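You operate a simulated robot arm through the tools that you are given. There is no shell and no other tool. Be economical: measure what you need, move in short steps, check, and stop when the job is done.

You are at the controls of a simulated robot arm. One attempt, no reset.

JOB
Move the bench stop to 22 cm, lock it and cap it.
Fine: the rail lever frees and locks the stop; once it is locked, press the stop cap on till it catches.

Only the result counts: the job must be done as asked and must still hold three seconds after the hand-in. Knocking over, shifting, dropping, spilling or breaking anything else fails it. Lids that push on must go on centred and level and be pressed home; caps that screw on are set level and turned clockwise until they are tight.

ROBOT AND FRAMES
A 6-joint arm with a two-finger parallel gripper, fixed in place. Base frame: the origin is at the foot of the arm, x ahead of it, y to its left, z up; the work surface is at about z = 0. Units: mm, degrees, N and s.
With the tool pointing down near the work surface it reaches from about 140 to 580 mm from the base axis. Its first joint turns from -66.0 to 66.0 degrees. Payload 2.1 kg.
Tool frame: the origin (TCP) lies between the finger pads and is the grasp point; the fingertips stand 30 mm ahead of it; z points along the fingers, y is the line along which they close. The gripper opens to 94 mm. The fingers are 28 mm wide and 10 mm thick; the gripper's body (50 by 96 mm) begins 55 mm behind the TCP.
Orientation is that of the tool frame in the base frame, as a unit quaternion [x, y, z, w]. With the fingers straight down and closing along the base's y, the tool's x points along the base's -x, its y along +y and its z along -z.

CONTROLS
- The arm moves only by the tool apply_moves. Its argument "rows" is a list of rows, each a list of 7 numbers: the shift along the base's x, y, z in units of 25 mm (1.0 is 25 mm), then the turn, a rotation vector about the base's x, y, z in units of 8 degrees (1.0 is 8 degrees), then the finger opening in mm, from 0 to 94. In form: [[dx, dy, dz, rx, ry, rz, hand], ...]. A call has 1 to 10 rows; each row shifts and turns the commanded pose from where the row before left it. A call with a number of a shift or a turn outside -1 to 1 is refused whole. Each row takes 0.2 s and may step no farther than 50 mm and 8.6 degrees from the row before; otherwise, or with a gripper value out of range, the whole call is refused. Where a pose cannot be reached the arm comes as near as it can. A force on the tool above 60 N (or 10 N above the force at the start of the call, whichever is more), or a blocked arm, ends the call early, and 0.2 s more pass. Each finger travels about 72 mm/s and halts on what it meets, pressing with about 32 N; the grip force reading is that of the motor and also rises with nothing between the fingers. The clock runs only during rows and for 0.2 s after the last one: add rows that do not move to give the fingers time. The reply holds the time, the measured pose of the TCP, the force on the tool along the base axes, the opening and the grip force, in the units named above and with some noise, with the torque about the TCP (base axes, N m) and any sound that the robot's microphone picked up.
- Cameras (640 x 400 px; columns grow to the right, rows downward): "scene" is fixed at [55.5, -354.3, 514.3]; the picture's right is [0.81, -0.59, 0.00], its down [-0.25, -0.34, -0.91] and it looks along [0.54, 0.73, -0.42] (base axes); focal length 311 px, centre (320, 200). "wrist" rides on the gripper at [76, 14, -102] in the tool frame; the picture's right is [-0.18, 0.98, 0.00], its down [-0.75, -0.14, -0.64] and it looks along [-0.63, -0.12, 0.77] (tool axes); focal length 243 px, centre (320, 200). There is no depth. A picture from a camera that has moved, and an enlarged one, comes with that camera's place and axes in the base frame and with its lens. The place of the scene camera against the robot may be out by one fixed shift of up to 25 mm in any direction.
- get_image(camera): a new picture of that camera. The clock stands still meanwhile.
- inspect(camera, box): a new picture of the part [left, top, right, bottom] of that camera's present view, enlarged. The clock stands still meanwhile.
- close_job(): hands the job in; it is judged then, once.

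Work in short steps. Places have to be worked out from the pictures, the camera data and where the tool is seen: move nearer, look again, correct. Check each grasp and each placing, and mend what went wrong. You have 120 turns and 64 pictures in all, those below and enlarged ones among them. Open the gripper and draw the arm clear of the work before you hand the job in, unless the task says otherwise; then end with one line.

The tools are called after ">>>" as a command line: name --pt "numbers of a row" for each row, then --argument value for the rest, lists and objects as JSON in quotes. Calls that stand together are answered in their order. apply_moves: Moves the arm, as the interface text tells. Its arguments: {"type":"object","properties":{"rows":{"type":"array","items":{"type":"array","items":{"type":"number"}}}},"required":["rows"]} The other tools are called the same way: get_image (camera) takes a picture; inspect (camera, box) takes an enlarged picture of a part of a camera's view; close_job () hands the job in.

At the start:

```text
time: 0.0
eef_pos: [249.2, 80.9, 333.2]
ee_rot: [0.0, 1.0, 0.001, 0.001]
contact_force: [-0.2, -0.8, -0.3]
moment: [-0.01, 0.01, -0.03]
grip_width: 94.2
gripper_force: 0.1
```

scene: 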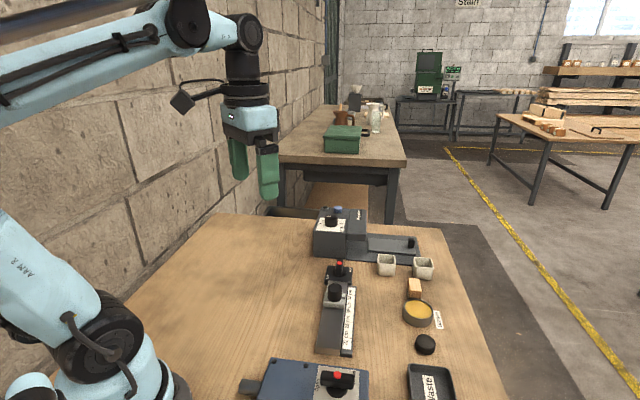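
wrist: 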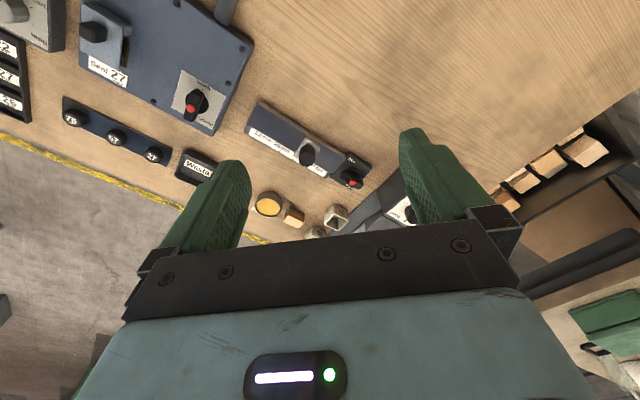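

I'll look closer at the rail with its lever and stop, and at the loose parts near it.

>>> inspect --camera "scene" --box '[280, 240, 400, 360]'

>>> inspect --camera "scene" --box '[300, 200, 460, 400]'

>>> inspect --camera "wrist" --box '[230, 80, 430, 230]'

>>> inspect --camera "wrist" --box '[0, 0, 260, 190]'

```text
3.33 times, centred on (340, 300) of scene
camera zoom: at [55.5, -354.3, 514.3], right [0.81, -0.59, 0.0], down [-0.25, -0.34, -0.91], along [0.54, 0.73, -0.42], focal length 1037 px, centre (253, -133)
```

zoom: 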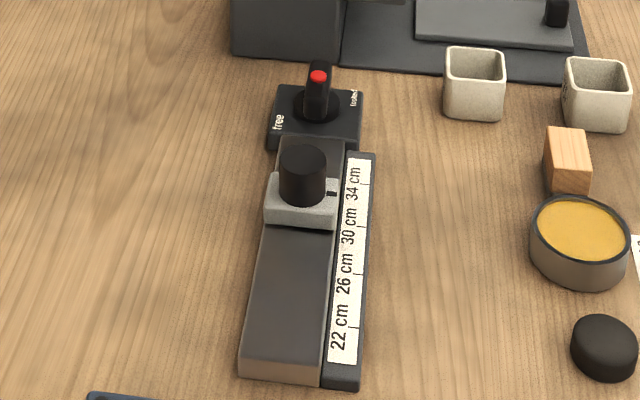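

```text
2.00 times, centred on (380, 300) of scene
camera zoom: at [55.5, -354.3, 514.3], right [0.81, -0.59, 0.0], down [-0.25, -0.34, -0.91], along [0.54, 0.73, -0.42], focal length 622 px, centre (200, 0)
```

zoom: 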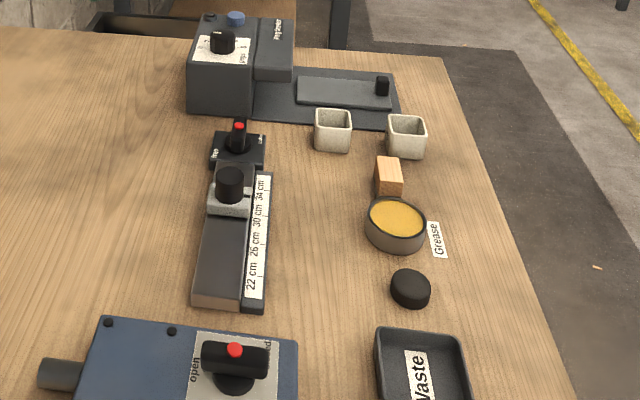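

```text
2.67 times, centred on (330, 155) of wrist
camera zoom: at [170.8, 97.0, 434.8], right [0.18, 0.98, 0.0], down [0.75, -0.14, 0.64], along [0.63, -0.12, -0.77], focal length 647 px, centre (293, 320)
```

zoom: 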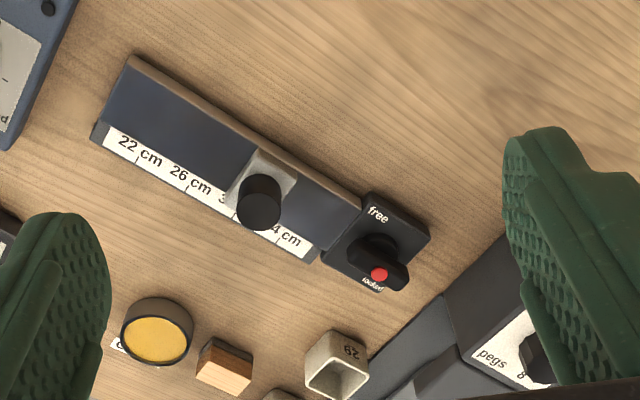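

```text
2.11 times, centred on (130, 95) of wrist
camera zoom: at [170.8, 97.0, 434.8], right [0.18, 0.98, 0.0], down [0.75, -0.14, 0.64], along [0.63, -0.12, -0.77], focal length 511 px, centre (720, 421)
```

zoom: 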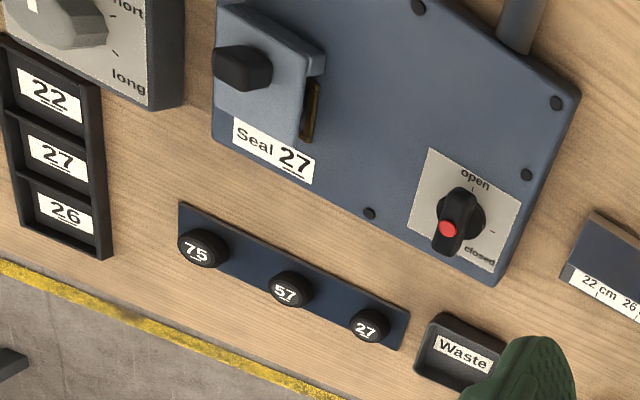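

The lever seems to point at "locked" and the stop stands at about 31 cm. I'll lower the hand for a nearer, reliable look with the wrist camera.

>>> apply_moves --pt "0 -0.3 -1 0 0 0 94" --pt "0 -0.3 -1 0 0 0 94" --pt "0 -0.3 -1 0 0 0 94" --pt "0 0 -1 0 0 0 94" --pt "0 0 -1 0 0 0 94"

>>> get_image --camera "wrist"

```text
time: 1.2
eef_pos: [248.7, 58.7, 207.1]
ee_rot: [0.0, 1.0, -0.001, 0.0]
contact_force: [0.7, -0.8, 0.8]
moment: [0.03, 0.01, 0.01]
grip_width: 94.0
gripper_force: 0.0
```

```text
57 pictures are left
camera wrist: at [171.0, 74.0, 309.6], right [0.18, 0.98, 0.0], down [0.75, -0.14, 0.64], along [0.63, -0.12, -0.77], focal length 243 px, centre (320, 200)
```

wrist: 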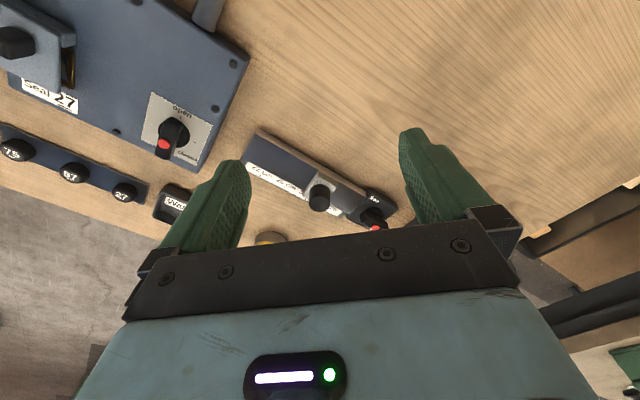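

The hand hides the far parts; going forward brings them up in the picture.

>>> apply_moves --pt "1 0 0 0 0 0 94" --pt "1 0 0 0 0 0 94" --pt "1 0 0 0 0 0 94"

>>> get_image --camera "wrist"

>>> inspect --camera "wrist" --box '[220, 30, 420, 155]'

```text
time: 2.0
eef_pos: [323.4, 58.3, 207.8]
ee_rot: [0.0, 1.0, 0.0, 0.0]
contact_force: [-0.7, -0.6, 0.1]
moment: [0.02, 0.01, 0.01]
grip_width: 94.0
gripper_force: 0.0
```

```text
56 pictures are left
camera wrist: at [245.8, 74.2, 310.1], right [0.18, 0.98, 0.0], down [0.75, -0.14, 0.64], along [0.63, -0.12, -0.77], focal length 243 px, centre (320, 200)
```

wrist: 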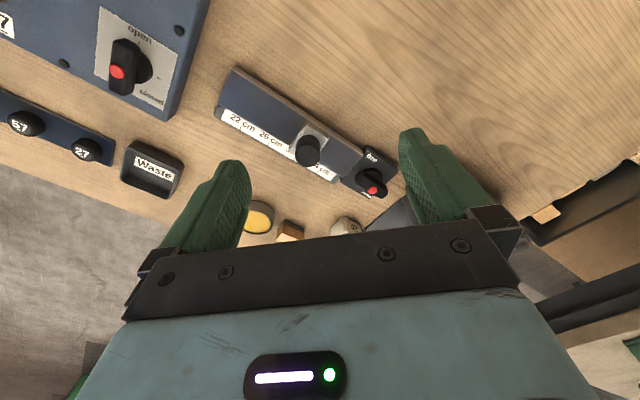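

```text
3.20 times, centred on (320, 92) of wrist
camera zoom: at [245.8, 74.2, 310.1], right [0.18, 0.98, 0.0], down [0.75, -0.14, 0.64], along [0.63, -0.12, -0.77], focal length 776 px, centre (320, 544)
```

zoom: 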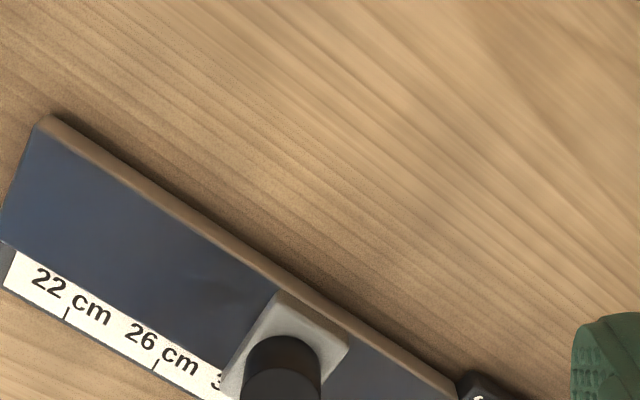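

>>> apply_moves --pt "1 0 0 0 0 0 94" --pt "1 0 0 0 0 0 94" --pt "0.6 0 0 0 0 0 94"

>>> get_image --camera "wrist"

>>> inspect --camera "wrist" --box '[200, 0, 424, 140]'

```text
time: 2.8
eef_pos: [388.8, 58.6, 207.0]
ee_rot: [0.001, 1.0, 0.0, 0.0]
contact_force: [-0.5, 0.0, 0.2]
moment: [0.01, -0.02, 0.01]
grip_width: 93.9
gripper_force: 0.1
```

```text
54 pictures are left
camera wrist: at [311.3, 74.6, 310.0], right [0.18, 0.98, 0.0], down [0.75, -0.14, 0.64], along [0.63, -0.12, -0.77], focal length 243 px, centre (320, 200)
```

wrist: 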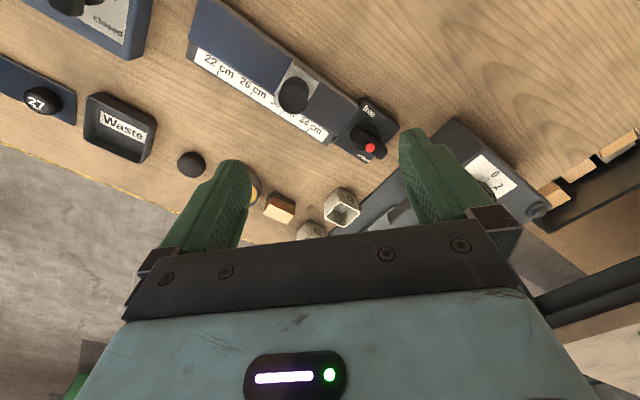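

```text
2.86 times, centred on (312, 70) of wrist
camera zoom: at [311.3, 74.6, 310.0], right [0.18, 0.98, 0.0], down [0.75, -0.14, 0.64], along [0.63, -0.12, -0.77], focal length 693 px, centre (343, 571)
```

zoom: 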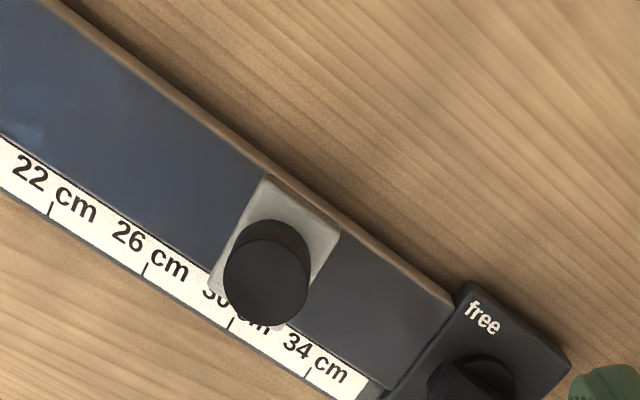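

Rail runs about 45° between x and y; lever hub about (452,104), stop about (380,34). I'll move in for a close view of the lever.

>>> apply_moves --pt "1 0.5 0 0 0 0 94" --pt "1 0.5 -0.6 0 0 0 94" --pt "0.4 0 -1 0 0 0 94"

>>> get_image --camera "wrist"

>>> inspect --camera "wrist" --box '[220, 20, 420, 145]'

>>> inspect --camera "scene" --box '[300, 250, 380, 300]'

```text
time: 3.6
eef_pos: [448.9, 83.8, 166.2]
ee_rot: [0.001, 1.0, 0.0, 0.0]
contact_force: [0.2, -0.1, 1.2]
moment: [0.03, 0.01, 0.0]
grip_width: 94.0
gripper_force: 0.0
```

```text
52 pictures are left
camera wrist: at [370.5, 99.5, 269.7], right [0.18, 0.98, 0.0], down [0.75, -0.14, 0.64], along [0.63, -0.12, -0.77], focal length 243 px, centre (320, 200)
```

wrist: 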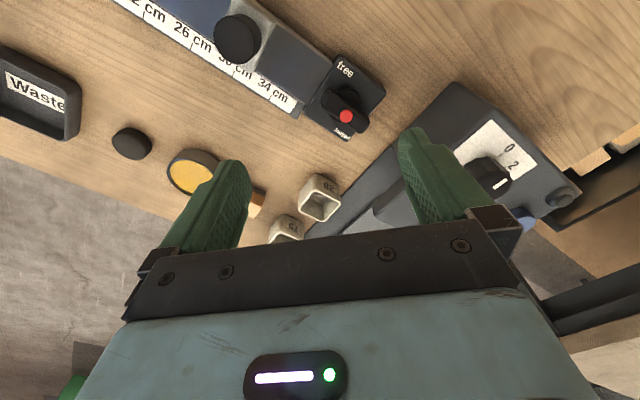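

```text
3.20 times, centred on (320, 82) of wrist
camera zoom: at [370.5, 99.5, 269.7], right [0.18, 0.98, 0.0], down [0.75, -0.14, 0.64], along [0.63, -0.12, -0.77], focal length 776 px, centre (320, 576)
```

zoom: 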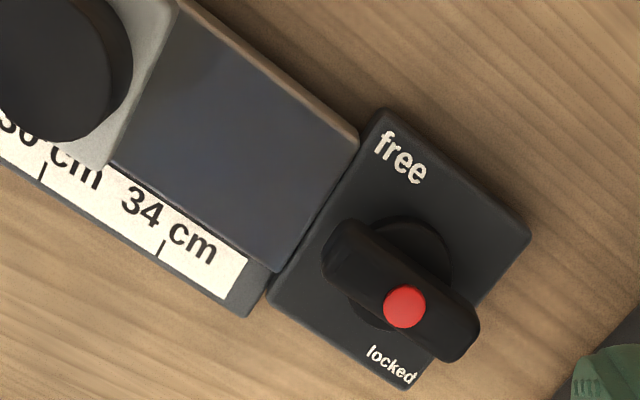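

```text
8.00 times, centred on (340, 275) of scene
camera zoom: at [55.5, -354.3, 514.3], right [0.81, -0.59, 0.0], down [-0.25, -0.34, -0.91], along [0.54, 0.73, -0.42], focal length 2488 px, centre (160, -400)
```

zoom: 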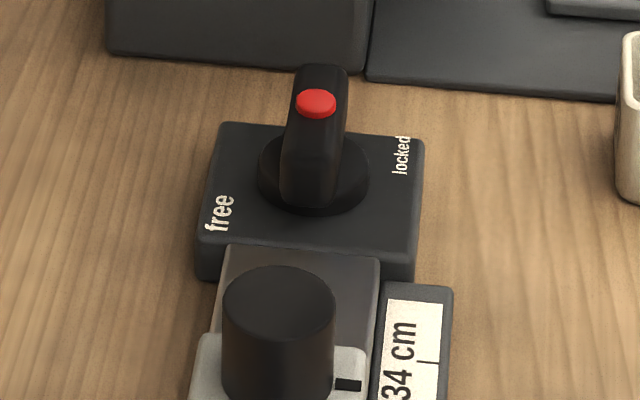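

The lever is a bar about 48 mm long, lying along the rail, centred on about (457,109) with its top at z≈42. I'll turn the hand 45° above it with a narrower opening and look before going down.

>>> apply_moves --pt "0.1 0.2 0 0 0 0.94 50" --pt "0.1 0.2 0 0 0 0.94 50" --pt "0.12 0.2 -0.3 0 0 0.94 50" --pt "0 0.2 -0.3 0 0 0.94 50" --pt "0 0.2 -0.4 0 0 0.94 50" --pt "0 0 -0.4 0 0 0.94 50"

>>> get_image --camera "wrist"

>>> inspect --camera "scene" --box '[280, 200, 440, 300]'

```text
time: 5.0
eef_pos: [456.5, 109.6, 132.4]
ee_rot: [-0.385, 0.923, 0.0, 0.001]
contact_force: [0.5, 0.0, 0.3]
moment: [0.02, -0.04, 0.03]
grip_width: 50.1
gripper_force: 0.0
```

```text
49 pictures are left
camera wrist: at [391.0, 66.3, 234.6], right [-0.57, 0.82, 0.0], down [0.63, 0.44, 0.64], along [0.53, 0.37, -0.77], focal length 243 px, centre (320, 200)
```

wrist: 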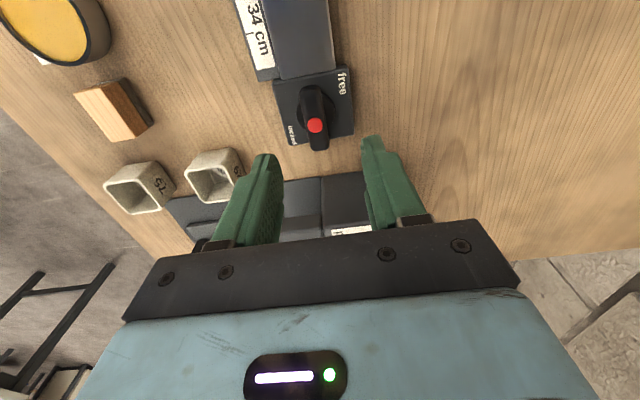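

```text
4.00 times, centred on (360, 250) of scene
camera zoom: at [55.5, -354.3, 514.3], right [0.81, -0.59, 0.0], down [-0.25, -0.34, -0.91], along [0.54, 0.73, -0.42], focal length 1244 px, centre (160, 0)
```

zoom: 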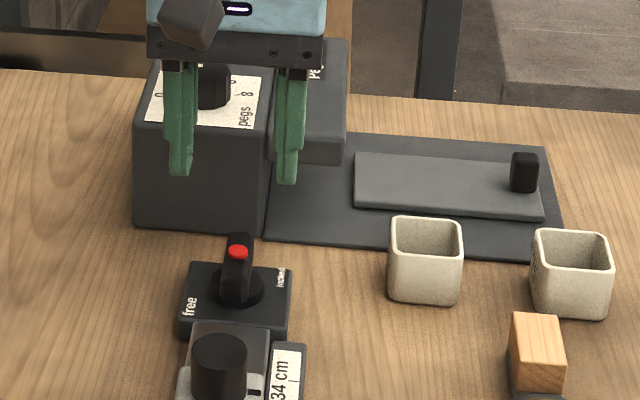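

Hand is aligned over the lever. I'll go down around the bar (fingertips to z≈26) and close.

>>> apply_moves --pt "0 0 -1 0 0 0 50" --pt "0 -0.06 -1 0 0 0 50" --pt "0 0 -0.6 0 0 0 50" --pt "0 0 -0.45 0 0 0 50" --pt "0 0 0 0 0 0 50"

>>> inspect --camera "scene" --box '[300, 240, 380, 290]'

>>> get_image --camera "wrist"

```text
time: 6.2
eef_pos: [456.4, 107.9, 57.5]
ee_rot: [-0.383, 0.924, 0.0, 0.001]
contact_force: [-0.2, 0.3, -0.2]
moment: [0.0, 0.01, -0.02]
grip_width: 50.2
gripper_force: 0.1
```

```text
8.00 times, centred on (340, 265) of scene
camera zoom: at [55.5, -354.3, 514.3], right [0.81, -0.59, 0.0], down [-0.25, -0.34, -0.91], along [0.54, 0.73, -0.42], focal length 2488 px, centre (160, -320)
```

zoom: 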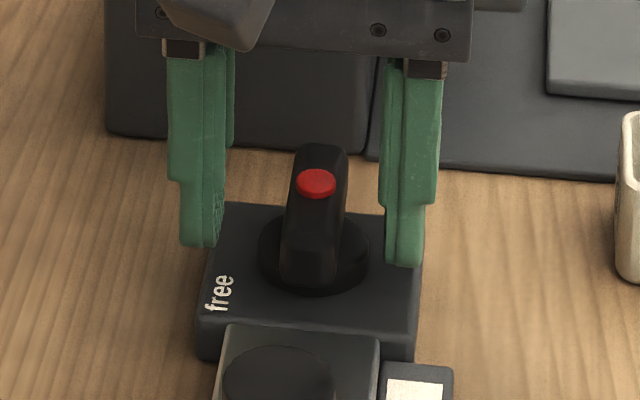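

```text
46 pictures are left
camera wrist: at [390.5, 65.3, 158.5], right [-0.57, 0.82, 0.0], down [0.63, 0.43, 0.64], along [0.53, 0.36, -0.77], focal length 243 px, centre (320, 200)
```

wrist: 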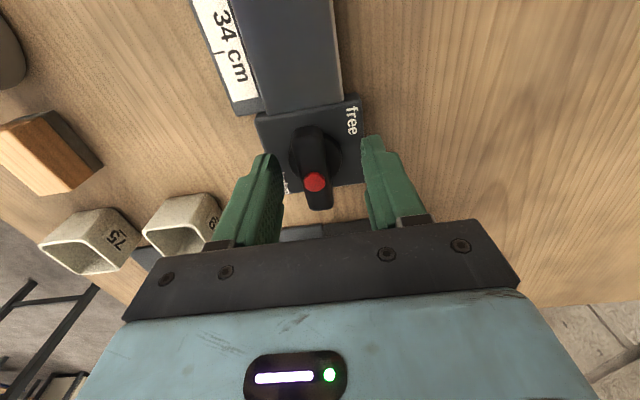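

The bar sits centred between the fingers; closing to grip it.

>>> apply_moves --pt "0 0 0 0 0 0 30" --pt "0 0 0 0 0 0 8" --pt "0 0 0 0 0 0 8" --pt "0 0 0 0 0 0 8"

```text
time: 7.2
eef_pos: [459.2, 105.0, 55.6]
ee_rot: [-0.383, 0.924, -0.005, 0.004]
contact_force: [28.7, -20.4, -12.1]
moment: [-0.14, -0.57, -0.02]
grip_width: 33.4
gripper_force: 44.5
```

The fingers met the round hub (33 mm), off by ~4 mm. I'll open, raise and recentre, then close on the bar itself.

>>> apply_moves --pt "0 0 0 0 0 0 50" --pt "0 0 0 0 0 0 50" --pt "0.11 -0.11 0.4 0 0 0 50" --pt "0 0 0 0 0 0 30" --pt "0 0 0 0 0 0 8" --pt "0 0 0 0 0 0 8" --pt "0 0 0 0 0 0 8"

>>> inspect --camera "scene" --box '[300, 240, 380, 290]'

```text
time: 8.8
eef_pos: [457.7, 106.2, 66.8]
ee_rot: [-0.384, 0.923, 0.001, -0.001]
contact_force: [-10.6, 3.4, 3.6]
moment: [0.32, -0.08, 0.02]
grip_width: 16.9
gripper_force: 45.2
```

```text
8.00 times, centred on (340, 265) of scene
camera zoom: at [55.5, -354.3, 514.3], right [0.81, -0.59, 0.0], down [-0.25, -0.34, -0.91], along [0.54, 0.73, -0.42], focal length 2488 px, centre (160, -320)
```

zoom: 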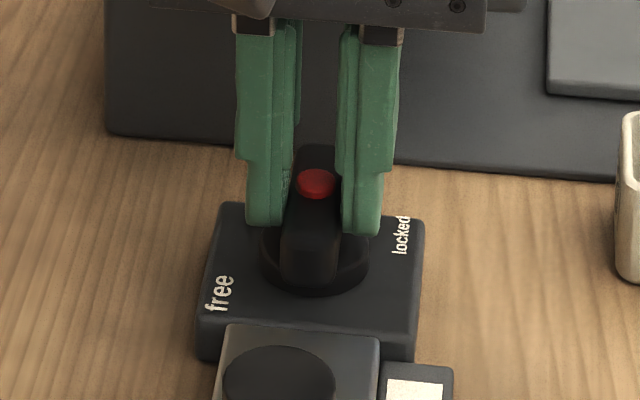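

The bar is gripped (17 mm wide). I'll try a small turn counterclockwise and read the torque.

>>> apply_moves --pt "0 0 0 0 0 0.7 8" --pt "0 0 0 0 0 0.7 8"

```text
time: 9.4
eef_pos: [458.4, 105.7, 66.0]
ee_rot: [-0.474, 0.881, 0.0, 0.0]
contact_force: [-13.4, 5.5, 0.4]
moment: [0.18, 0.19, 0.04]
grip_width: 16.9
gripper_force: 45.5
```

It turned 11° with little torque, so this is the free way. Continuing.

>>> apply_moves --pt "0 0 0 0 0 0.9 8" --pt "0 0 0 0 0 0.9 8" --pt "0 0 0 0 0 0.9 8"

>>> inspect --camera "scene" --box '[300, 240, 380, 290]'

```text
time: 10.2
eef_pos: [460.8, 104.6, 66.5]
ee_rot: [-0.63, 0.776, 0.0, 0.0]
contact_force: [-11.7, 8.4, 5.8]
moment: [-0.73, 0.53, 0.0]
grip_width: 16.6
gripper_force: 44.7
```

```text
8.00 times, centred on (340, 265) of scene
camera zoom: at [55.5, -354.3, 514.3], right [0.81, -0.59, 0.0], down [-0.25, -0.34, -0.91], along [0.54, 0.73, -0.42], focal length 2488 px, centre (160, -320)
```

zoom: 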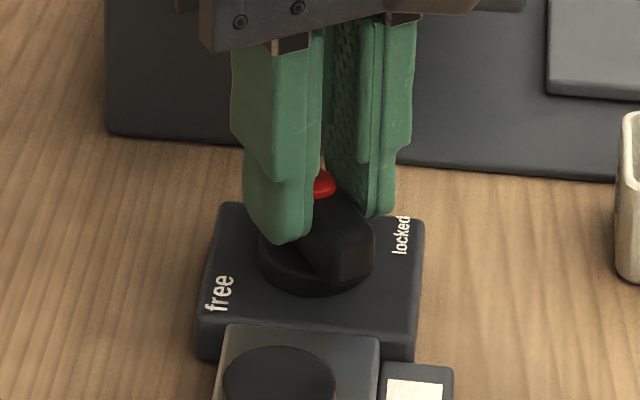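

>>> apply_moves --pt "0.05 -0.03 0 0 0 0.9 8" --pt "0.02 0 0 0 0 0.9 8" --pt "0 0 0 0 0 0.9 8"

>>> apply_moves --pt "0 0 0 0 0 0.9 8" --pt "0 0 0 0 0 0.9 8" --pt "0 0 0 0 0 0.9 8"

>>> inspect --camera "scene" --box '[300, 240, 380, 290]'

```text
time: 11.0
eef_pos: [460.2, 103.9, 66.6]
ee_rot: [0.765, -0.644, -0.002, 0.001]
contact_force: [-22.4, 17.9, -0.2]
moment: [-0.77, 0.19, 0.05]
grip_width: 16.6
gripper_force: 45.0
```

```text
time: 11.8
eef_pos: [460.2, 104.5, 65.3]
ee_rot: [0.872, -0.49, -0.001, -0.001]
contact_force: [-18.9, 18.6, -0.5]
moment: [-0.29, 0.16, -0.02]
grip_width: 16.7
gripper_force: 44.8
```

```text
8.00 times, centred on (340, 265) of scene
camera zoom: at [55.5, -354.3, 514.3], right [0.81, -0.59, 0.0], down [-0.25, -0.34, -0.91], along [0.54, 0.73, -0.42], focal length 2488 px, centre (160, -320)
```

zoom: 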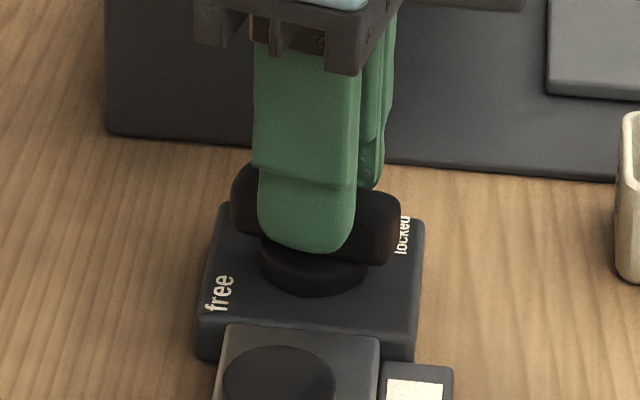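

76° turned, no stop or sound yet. Continuing carefully.

>>> apply_moves --pt "0 0 0 0 0 0.9 8" --pt "0 0 0 0 0 0.8 8"

>>> apply_moves --pt "0 0 0 0 0 0.5 8" --pt "0 0 0 0 0 0.5 8"

>>> inspect --camera "scene" --box '[300, 240, 380, 290]'

```text
time: 12.4
eef_pos: [460.6, 105.3, 67.0]
ee_rot: [0.923, -0.385, -0.002, -0.003]
contact_force: [-14.0, 16.2, 3.0]
moment: [0.45, 0.74, 0.01]
grip_width: 16.6
gripper_force: 45.0
```

```text
time: 13.0
eef_pos: [460.9, 103.7, 66.3]
ee_rot: [0.947, -0.321, -0.001, -0.002]
contact_force: [-4.8, 13.7, 2.2]
moment: [0.88, 0.94, -1.54]
grip_width: 19.8
gripper_force: 45.1
```

```text
8.00 times, centred on (340, 265) of scene
camera zoom: at [55.5, -354.3, 514.3], right [0.81, -0.59, 0.0], down [-0.25, -0.34, -0.91], along [0.54, 0.73, -0.42], focal length 2488 px, centre (160, -320)
```

zoom: 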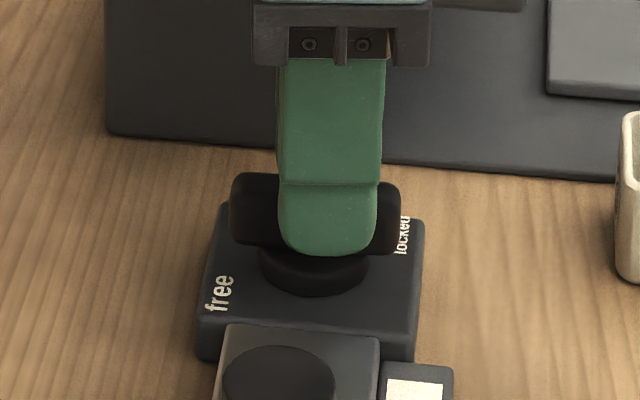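

The lever hit its end stop after 90° (torque −1.5 N m). I'll release, lift clear, and view the result.

>>> apply_moves --pt "0 0 0 0 0 -0.85 8" --pt "0 0 0 0 0 0 50" --pt "0 0 0 0 0 0 50" --pt "0 0 1 0 0 0 50" --pt "0 0 1 0 0 0 50" --pt "-0.6 -0.6 1 0 0 0 50" --pt "-1 -1 0 0 0 0 50"

>>> get_image --camera "wrist"

>>> inspect --camera "scene" --box '[290, 250, 410, 350]'

```text
time: 14.6
eef_pos: [420.7, 62.0, 140.8]
ee_rot: [0.927, -0.376, 0.0, 0.0]
contact_force: [-0.6, 0.0, -0.9]
moment: [0.02, -0.02, 0.04]
grip_width: 50.0
gripper_force: 0.0
```

```text
41 pictures are left
camera wrist: at [464.7, 1.0, 243.9], right [-0.82, -0.58, 0.0], down [-0.44, 0.63, 0.64], along [-0.37, 0.52, -0.77], focal length 243 px, centre (320, 200)
```

wrist: 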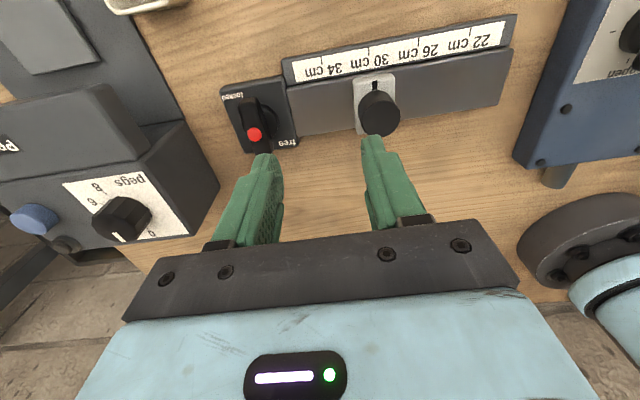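

```text
4.00 times, centred on (350, 300) of scene
camera zoom: at [55.5, -354.2, 514.3], right [0.81, -0.59, 0.0], down [-0.25, -0.34, -0.91], along [0.54, 0.73, -0.42], focal length 1244 px, centre (200, -200)
```

zoom: 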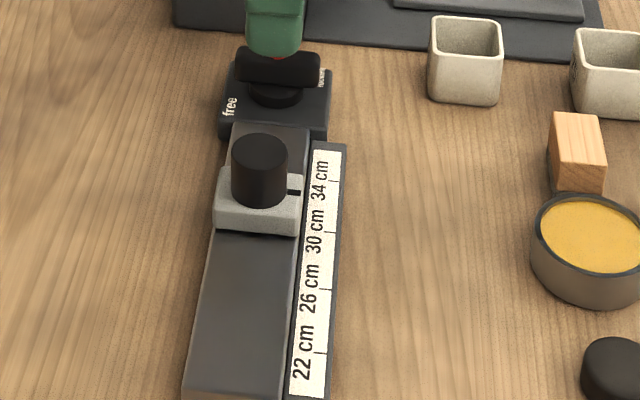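

>>> inspect --camera "wrist" --box '[280, 0, 520, 150]'

```text
2.67 times, centred on (400, 75) of wrist
camera zoom: at [464.7, 1.0, 243.9], right [-0.82, -0.58, 0.0], down [-0.44, 0.63, 0.64], along [-0.37, 0.52, -0.77], focal length 647 px, centre (107, 533)
```

zoom: 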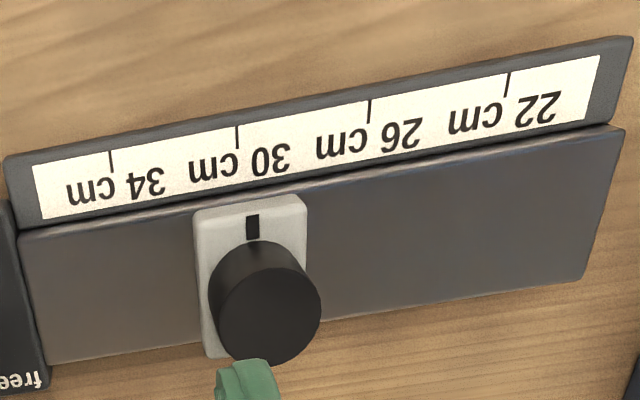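

The stop reads 30 cm by its mark, knob axis near (382.5,33), top z≈53. I'll grip the knob with the fingers closing along the rail.

>>> apply_moves --pt "-0.76 -0.57 0 0 0 -0.12 64" --pt "-0.76 -0.57 0 0 0 0 64" --pt "0 0 -1 0 0 0 64" --pt "0 0 -1 0 0 0 64" --pt "0 0 -0.75 0 0 0 64" --pt "0 0 0 0 0 0 64"

>>> inspect --camera "scene" --box '[290, 250, 390, 340]'

>>> get_image --camera "wrist"

```text
time: 16.0
eef_pos: [382.0, 34.9, 75.1]
ee_rot: [0.924, -0.382, 0.001, 0.0]
contact_force: [-0.9, -1.1, -0.1]
moment: [0.0, 0.0, 0.0]
grip_width: 64.0
gripper_force: 0.1
```

```text
4.44 times, centred on (340, 295) of scene
camera zoom: at [55.5, -354.3, 514.3], right [0.81, -0.59, 0.0], down [-0.25, -0.34, -0.91], along [0.54, 0.73, -0.42], focal length 1382 px, centre (231, -222)
```

zoom: 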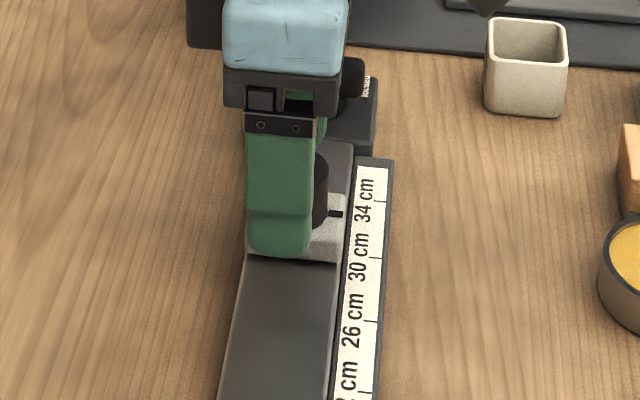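

```text
37 pictures are left
camera wrist: at [425.2, -27.1, 175.4], right [-0.83, -0.56, 0.0], down [-0.43, 0.63, 0.64], along [-0.36, 0.53, -0.77], focal length 243 px, centre (320, 200)
```

wrist: 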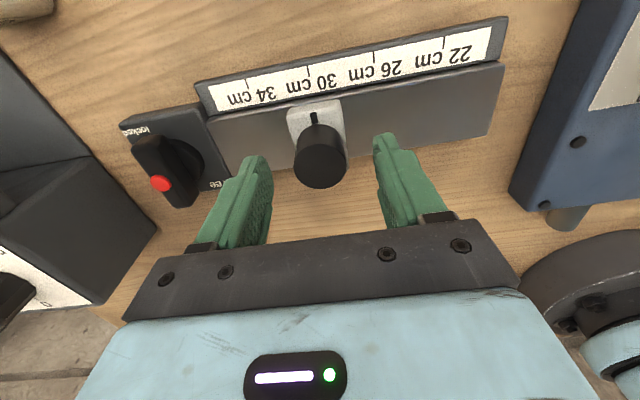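

The fingers sit a little to the far side of the knob's axis; I'll shift ~6 mm toward the scale and close.

>>> apply_moves --pt "0.17 -0.17 0 0 0 0 64" --pt "0 0 0 0 0 0 45" --pt "0 0 0 0 0 0 25" --pt "0 0 0 0 0 0 25" --pt "0 0 0 0 0 0 25"

>>> inspect --camera "scene" --box '[290, 250, 390, 340]'

```text
time: 17.2
eef_pos: [387.8, 30.8, 73.9]
ee_rot: [0.924, -0.383, 0.0, 0.0]
contact_force: [0.7, 0.4, -0.6]
moment: [-0.25, 0.33, -0.01]
grip_width: 28.9
gripper_force: 45.6
```

```text
4.44 times, centred on (340, 295) of scene
camera zoom: at [55.5, -354.3, 514.3], right [0.81, -0.59, 0.0], down [-0.25, -0.34, -0.91], along [0.54, 0.73, -0.42], focal length 1382 px, centre (231, -222)
```

zoom: 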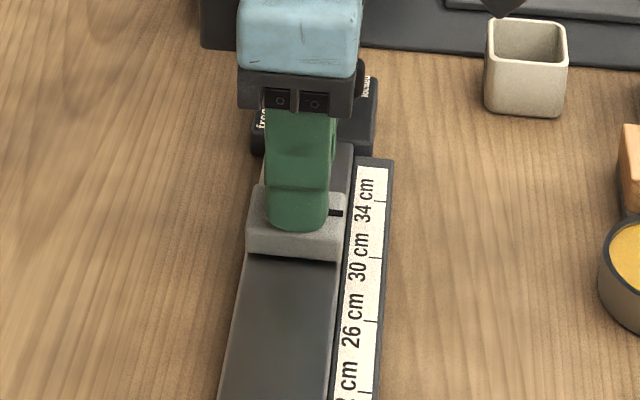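

Knob held (29 mm, force balanced). Sliding it 75 mm along the rail toward 22 cm.

>>> apply_moves --pt "-0.2 -0.2 0 0 0 0 25" --pt "-0.48 -0.48 0 0 0 0 25" --pt "-0.48 -0.48 0 0 0 0 25" --pt "-0.48 -0.48 0 0 0 0 25" --pt "-0.48 -0.48 0 0 0 0 25"

>>> inspect --camera "wrist" --box '[200, 0, 440, 150]'

>>> inspect --camera "scene" --box '[290, 280, 390, 360]'

```text
time: 18.4
eef_pos: [334.8, -22.0, 72.3]
ee_rot: [0.924, -0.382, -0.001, -0.001]
contact_force: [-4.6, 6.3, 39.4]
moment: [-0.11, 0.41, -0.06]
grip_width: 29.1
gripper_force: 45.3
```

```text
2.67 times, centred on (320, 75) of wrist
camera zoom: at [376.9, -84.5, 174.6], right [-0.83, -0.56, 0.0], down [-0.43, 0.63, 0.64], along [-0.36, 0.53, -0.77], focal length 647 px, centre (320, 533)
```

zoom: 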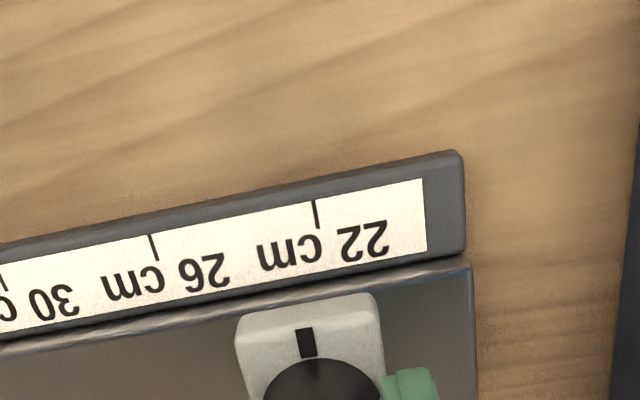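

```text
5.00 times, centred on (340, 320) of scene
camera zoom: at [55.3, -354.2, 514.3], right [0.81, -0.59, 0.0], down [-0.25, -0.34, -0.91], along [0.54, 0.73, -0.42], focal length 1555 px, centre (220, -400)
```

zoom: 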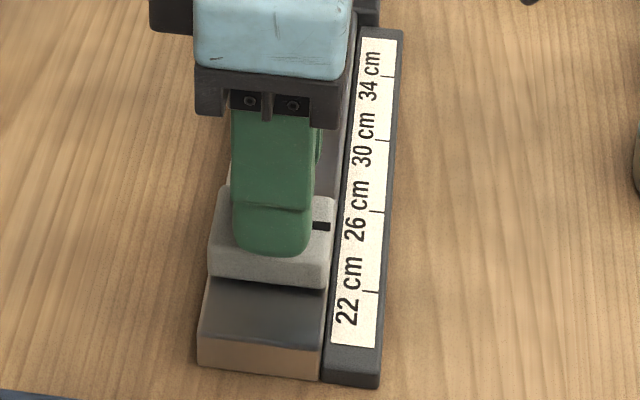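

Tick 22 lies about 5.6 mm beyond the pointer; moving that much farther.

>>> apply_moves --pt "-0.08 -0.08 0 0 0 0 25" --pt "-0.08 -0.08 0 0 0 0 25" --pt "0 0 0 0 0 0 25"

>>> inspect --camera "wrist" --box '[272, 50, 368, 150]'

>>> inspect --camera "scene" --box '[320, 310, 380, 350]'

```text
time: 19.2
eef_pos: [329.6, -26.0, 72.7]
ee_rot: [0.924, -0.383, 0.001, 0.0]
contact_force: [-3.2, 4.4, 17.0]
moment: [0.31, 0.73, -0.03]
grip_width: 29.2
gripper_force: 44.9
```

```text
4.00 times, centred on (320, 100) of wrist
camera zoom: at [372.7, -88.4, 174.7], right [-0.83, -0.56, 0.0], down [-0.43, 0.63, 0.64], along [-0.36, 0.53, -0.77], focal length 970 px, centre (320, 600)
```

zoom: 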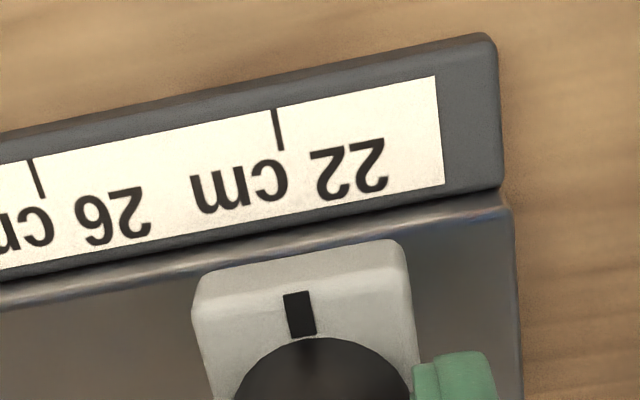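

```text
10.00 times, centred on (350, 330) of scene
camera zoom: at [55.4, -354.3, 514.3], right [0.81, -0.59, 0.0], down [-0.25, -0.34, -0.91], along [0.54, 0.73, -0.42], focal length 3111 px, centre (20, -1100)
```

zoom: 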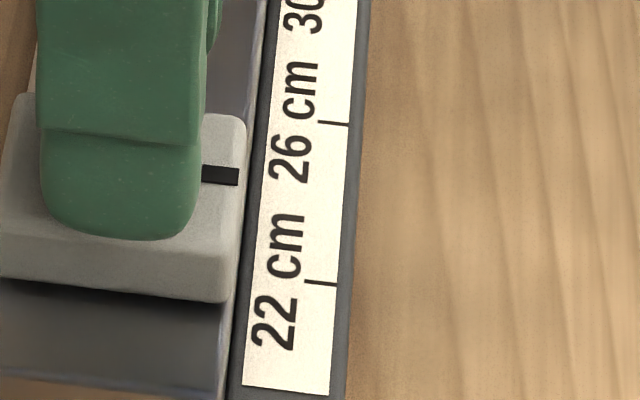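

Pointer and the 22 tick agree within about half a millimetre (215.3 vs 215.4 along the rail). Releasing and lifting, then checking.

>>> apply_moves --pt "0 0 0 0 0 0 40" --pt "0 0 0 0 0 0 64" --pt "0 0 0 0 0 0 64" --pt "0 0 1 0 0 0 64" --pt "0 0 1 0 0 0 64"

>>> inspect --camera "wrist" --box '[240, 50, 400, 150]'

```text
time: 20.4
eef_pos: [329.3, -26.3, 123.2]
ee_rot: [0.924, -0.383, 0.0, 0.0]
contact_force: [0.2, -0.4, -0.5]
moment: [0.03, -0.02, 0.02]
grip_width: 63.8
gripper_force: 0.0
```

```text
4.00 times, centred on (320, 100) of wrist
camera zoom: at [372.7, -88.6, 225.0], right [-0.83, -0.56, 0.0], down [-0.43, 0.63, 0.64], along [-0.36, 0.53, -0.77], focal length 970 px, centre (320, 600)
```

zoom: 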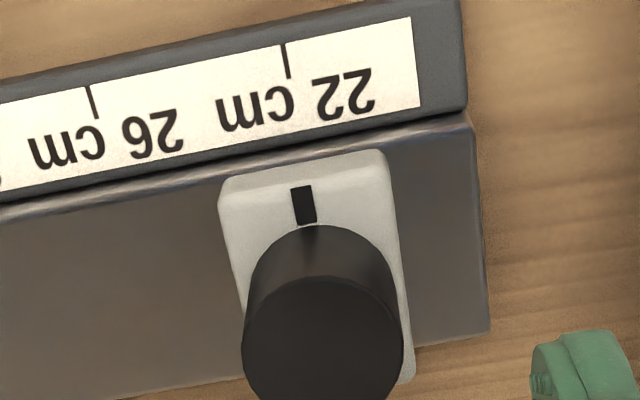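

Still on the mark after release (pointer z≈35, both at ≈215.4). Back to the lever to lock it.

>>> apply_moves --pt "0.871 0.872 0 0 0 0 50" --pt "0.871 0.872 0 0 0 0 50" --pt "0.871 0.872 0 0 0 0 50" --pt "0.871 0.872 0 0 0 0 50" --pt "0.871 0.872 0 0 0 0 50" --pt "0.871 0.872 0 0 0 0 50"

>>> apply_moves --pt "0 0 -1 0 0 0 50" --pt "0 0 -0.8 0 0 0 50" --pt "0 0 -0.45 0 0 0 50" --pt "0 0 0 0 0 0 50"

>>> get_image --camera "wrist"

```text
time: 21.8
eef_pos: [461.5, 106.2, 123.1]
ee_rot: [0.924, -0.384, 0.0, -0.001]
contact_force: [-0.2, -0.3, 0.4]
moment: [-0.03, 0.0, 0.03]
grip_width: 50.0
gripper_force: 0.0
```

```text
time: 22.8
eef_pos: [460.3, 105.6, 67.0]
ee_rot: [0.924, -0.383, 0.0, 0.0]
contact_force: [-0.1, 0.1, 0.3]
moment: [0.0, -0.04, 0.0]
grip_width: 49.6
gripper_force: 0.1
```

```text
30 pictures are left
camera wrist: at [503.1, 42.6, 168.5], right [-0.83, -0.56, 0.0], down [-0.43, 0.63, 0.64], along [-0.36, 0.53, -0.77], focal length 243 px, centre (320, 200)
```

wrist: 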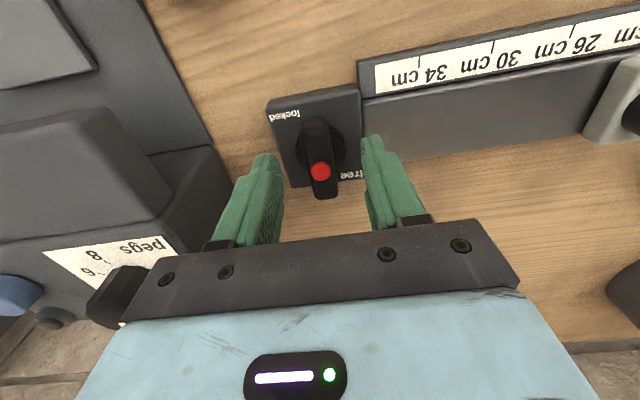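

The bar is centred between the fingers. Closing and turning clockwise back toward locked.

>>> apply_moves --pt "0 0 0 0 0 0 30" --pt "0 0 0 0 0 0 8" --pt "0 0 0 0 0 0 8" --pt "0 0 0 0 0 0 8" --pt "0 0 0 0 0 -0.9 8" --pt "0 0 0 0 0 -0.9 8" --pt "0 0 0 0 0 -0.9 8"

>>> apply_moves --pt "0 0 0 0 0 -0.9 8" --pt "0 0 0 0 0 -0.9 8" --pt "0 0 0 0 0 -0.9 8" --pt "0 0 0 0 0 -0.9 8"

>>> apply_moves --pt "0 0 0 0 0 -0.9 8" --pt "0 0 0 0 0 -0.9 8" --pt "0 0 0 0 0 -0.9 8"

```text
time: 24.4
eef_pos: [459.7, 103.9, 65.5]
ee_rot: [0.835, -0.551, 0.001, 0.0]
contact_force: [-10.3, -3.0, 4.6]
moment: [-0.28, 0.09, 0.0]
grip_width: 16.8
gripper_force: 45.2
```

```text
time: 25.4
eef_pos: [460.0, 104.5, 66.3]
ee_rot: [-0.672, 0.74, 0.002, -0.002]
contact_force: [-21.6, -7.3, 15.8]
moment: [1.09, 0.29, 0.06]
grip_width: 16.9
gripper_force: 45.2
```

```text
time: 26.2
eef_pos: [459.6, 104.5, 65.3]
ee_rot: [-0.522, 0.853, 0.003, -0.005]
contact_force: [-32.5, -5.3, 19.0]
moment: [0.64, 0.19, 0.07]
grip_width: 16.8
gripper_force: 44.7
```

Yaw 63°, about 18° to go; easing the sideways load a little and turning to the stop.

>>> apply_moves --pt "-0.05 0 0 0 0 -0.9 8" --pt "-0.04 0 0 0 0 -0.9 8" --pt "0 0 0 0 0 -0.5 8" --pt "0 0 0 0 0 -0.5 8"

```text
time: 27.2
eef_pos: [458.8, 105.3, 66.8]
ee_rot: [-0.348, 0.938, 0.001, 0.0]
contact_force: [-14.1, 3.6, 4.5]
moment: [-0.22, 0.51, 1.64]
grip_width: 18.0
gripper_force: 45.3
```

End stop reached on the locked side (torque +1.6). Releasing, lifting, checking lever and stop.

>>> apply_moves --pt "0 0 0 0 0 0.5 8" --pt "0 0 0 0 0 0 50" --pt "0 0 0 0 0 0 50" --pt "0 0 1 0 0 0 60" --pt "0 0 1 0 0 0 60" --pt "0 0 1 0 0 0 60" --pt "0 -1 0.5 0 0 -0.9 70" --pt "0 -1 0 0 0 -0.9 70"

>>> get_image --camera "wrist"

>>> inspect --camera "scene" --box '[290, 240, 450, 370]'

```text
time: 29.0
eef_pos: [459.4, 54.8, 154.2]
ee_rot: [-0.259, 0.966, 0.0, 0.001]
contact_force: [-0.2, -0.3, -0.1]
moment: [0.03, 0.02, 0.03]
grip_width: 69.7
gripper_force: 0.0
```

```text
29 pictures are left
camera wrist: at [384.0, 29.7, 256.2], right [-0.33, 0.94, 0.0], down [0.72, 0.26, 0.64], along [0.61, 0.21, -0.77], focal length 243 px, centre (320, 200)
```

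wrist: 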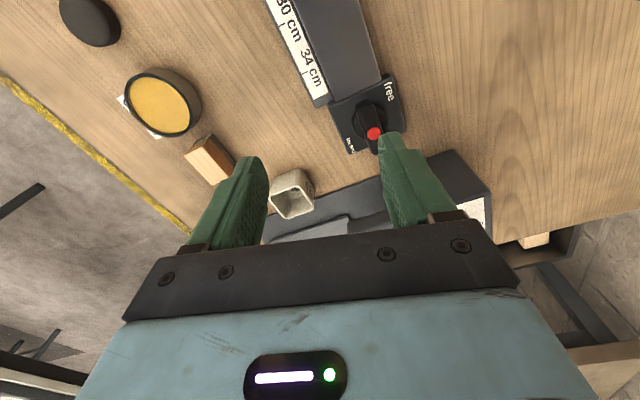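

```text
3.08 times, centred on (370, 305) of scene
camera zoom: at [55.5, -354.2, 514.3], right [0.81, -0.59, 0.0], down [-0.25, -0.34, -0.91], along [0.54, 0.73, -0.42], focal length 957 px, centre (166, -123)
```

zoom: 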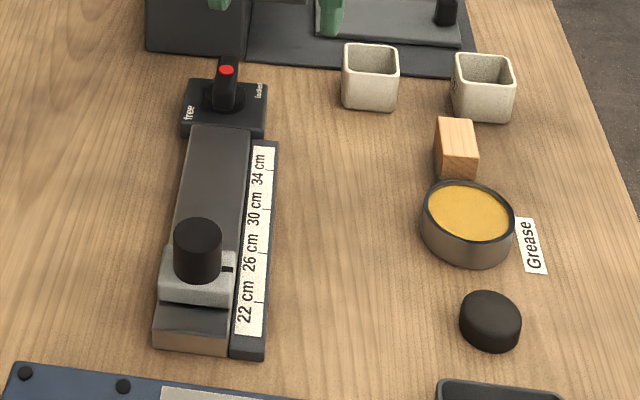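

Lever is back at locked, stop at 22. The cap is the black disc near the grease at about (465,-143). Going over it for a close look.

>>> apply_moves --pt "0 -1 0 0 0 -0.75 70" --pt "0 -1 0 0 0 -0.75 70" --pt "0 -1 0 0 0 -0.75 70" --pt "0 -1 0 0 0 -0.75 70" --pt "0 -1 0 0 0 -0.75 70" --pt "0 -1 0 0 0 0 70" --pt "0 -1 0 0 0 0 70"

>>> get_image --camera "wrist"

>>> inspect --camera "scene" --box '[395, 310, 455, 370]'

```text
time: 30.6
eef_pos: [460.2, -121.2, 153.9]
ee_rot: [-0.002, 1.0, 0.0, 0.0]
contact_force: [0.2, -0.6, -0.6]
moment: [-0.04, 0.02, 0.01]
grip_width: 69.9
gripper_force: 0.1
```

```text
27 pictures are left
camera wrist: at [382.4, -105.1, 256.1], right [0.18, 0.98, 0.0], down [0.75, -0.14, 0.64], along [0.63, -0.12, -0.77], focal length 243 px, centre (320, 200)
```

wrist: 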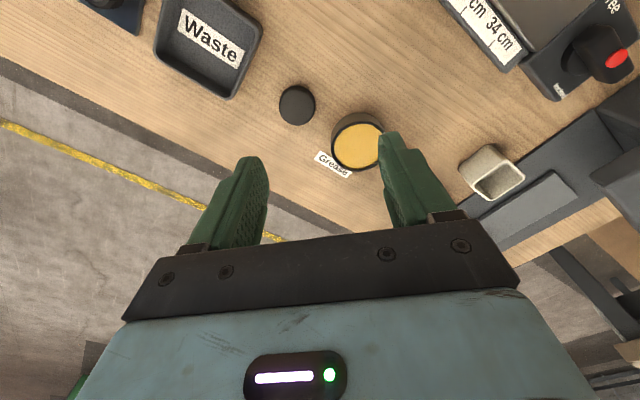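

```text
6.67 times, centred on (425, 340) of scene
camera zoom: at [55.5, -354.3, 514.3], right [0.81, -0.59, 0.0], down [-0.25, -0.34, -0.91], along [0.54, 0.73, -0.42], focal length 2074 px, centre (-380, -733)
```

zoom: 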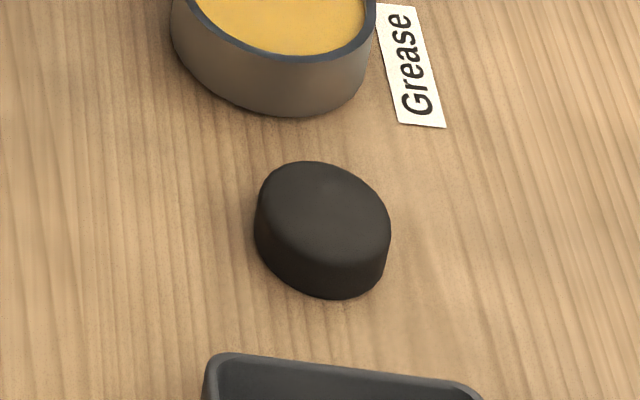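

The cap is about 36 mm across and 20 mm high, near (458,-142). Turning the hand 45° (free sides) and coming lower for a precise fix.

>>> apply_moves --pt "0 -0.2 0 0 0 0.94 70" --pt "0 -0.2 0 0 0 0.94 70" --pt "0 -0.2 -0.4 0 0 0.94 70" --pt "-0.1 -0.2 -0.4 0 0 0.94 70" --pt "0 0 -0.5 0 0 0.94 70" --pt "0 0 -0.5 0 0 0.94 70"

>>> get_image --camera "wrist"

>>> inspect --camera "scene" --box '[375, 290, 475, 370]'

```text
time: 32.0
eef_pos: [457.3, -141.1, 108.9]
ee_rot: [-0.386, 0.922, 0.0, 0.0]
contact_force: [-0.2, -0.2, -0.8]
moment: [-0.01, -0.01, -0.01]
grip_width: 69.9
gripper_force: 0.1
```

```text
25 pictures are left
camera wrist: at [391.5, -183.2, 211.4], right [-0.57, 0.82, 0.0], down [0.63, 0.44, 0.64], along [0.53, 0.37, -0.77], focal length 243 px, centre (320, 200)
```

wrist: 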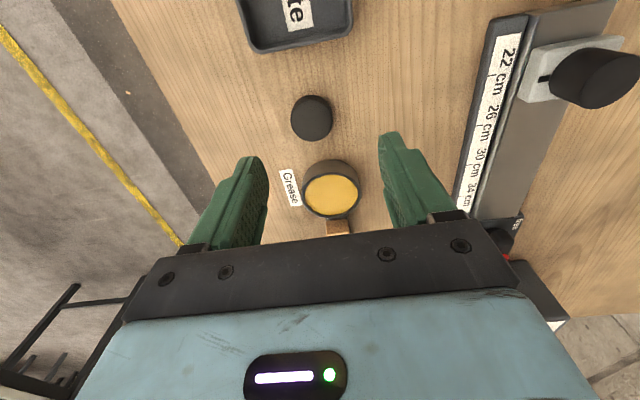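

```text
5.00 times, centred on (425, 330) of scene
camera zoom: at [55.5, -354.3, 514.3], right [0.81, -0.59, 0.0], down [-0.25, -0.34, -0.91], along [0.54, 0.73, -0.42], focal length 1555 px, centre (-205, -450)
```

zoom: 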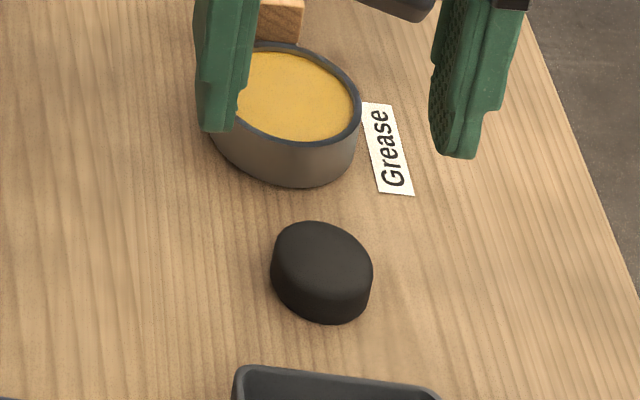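

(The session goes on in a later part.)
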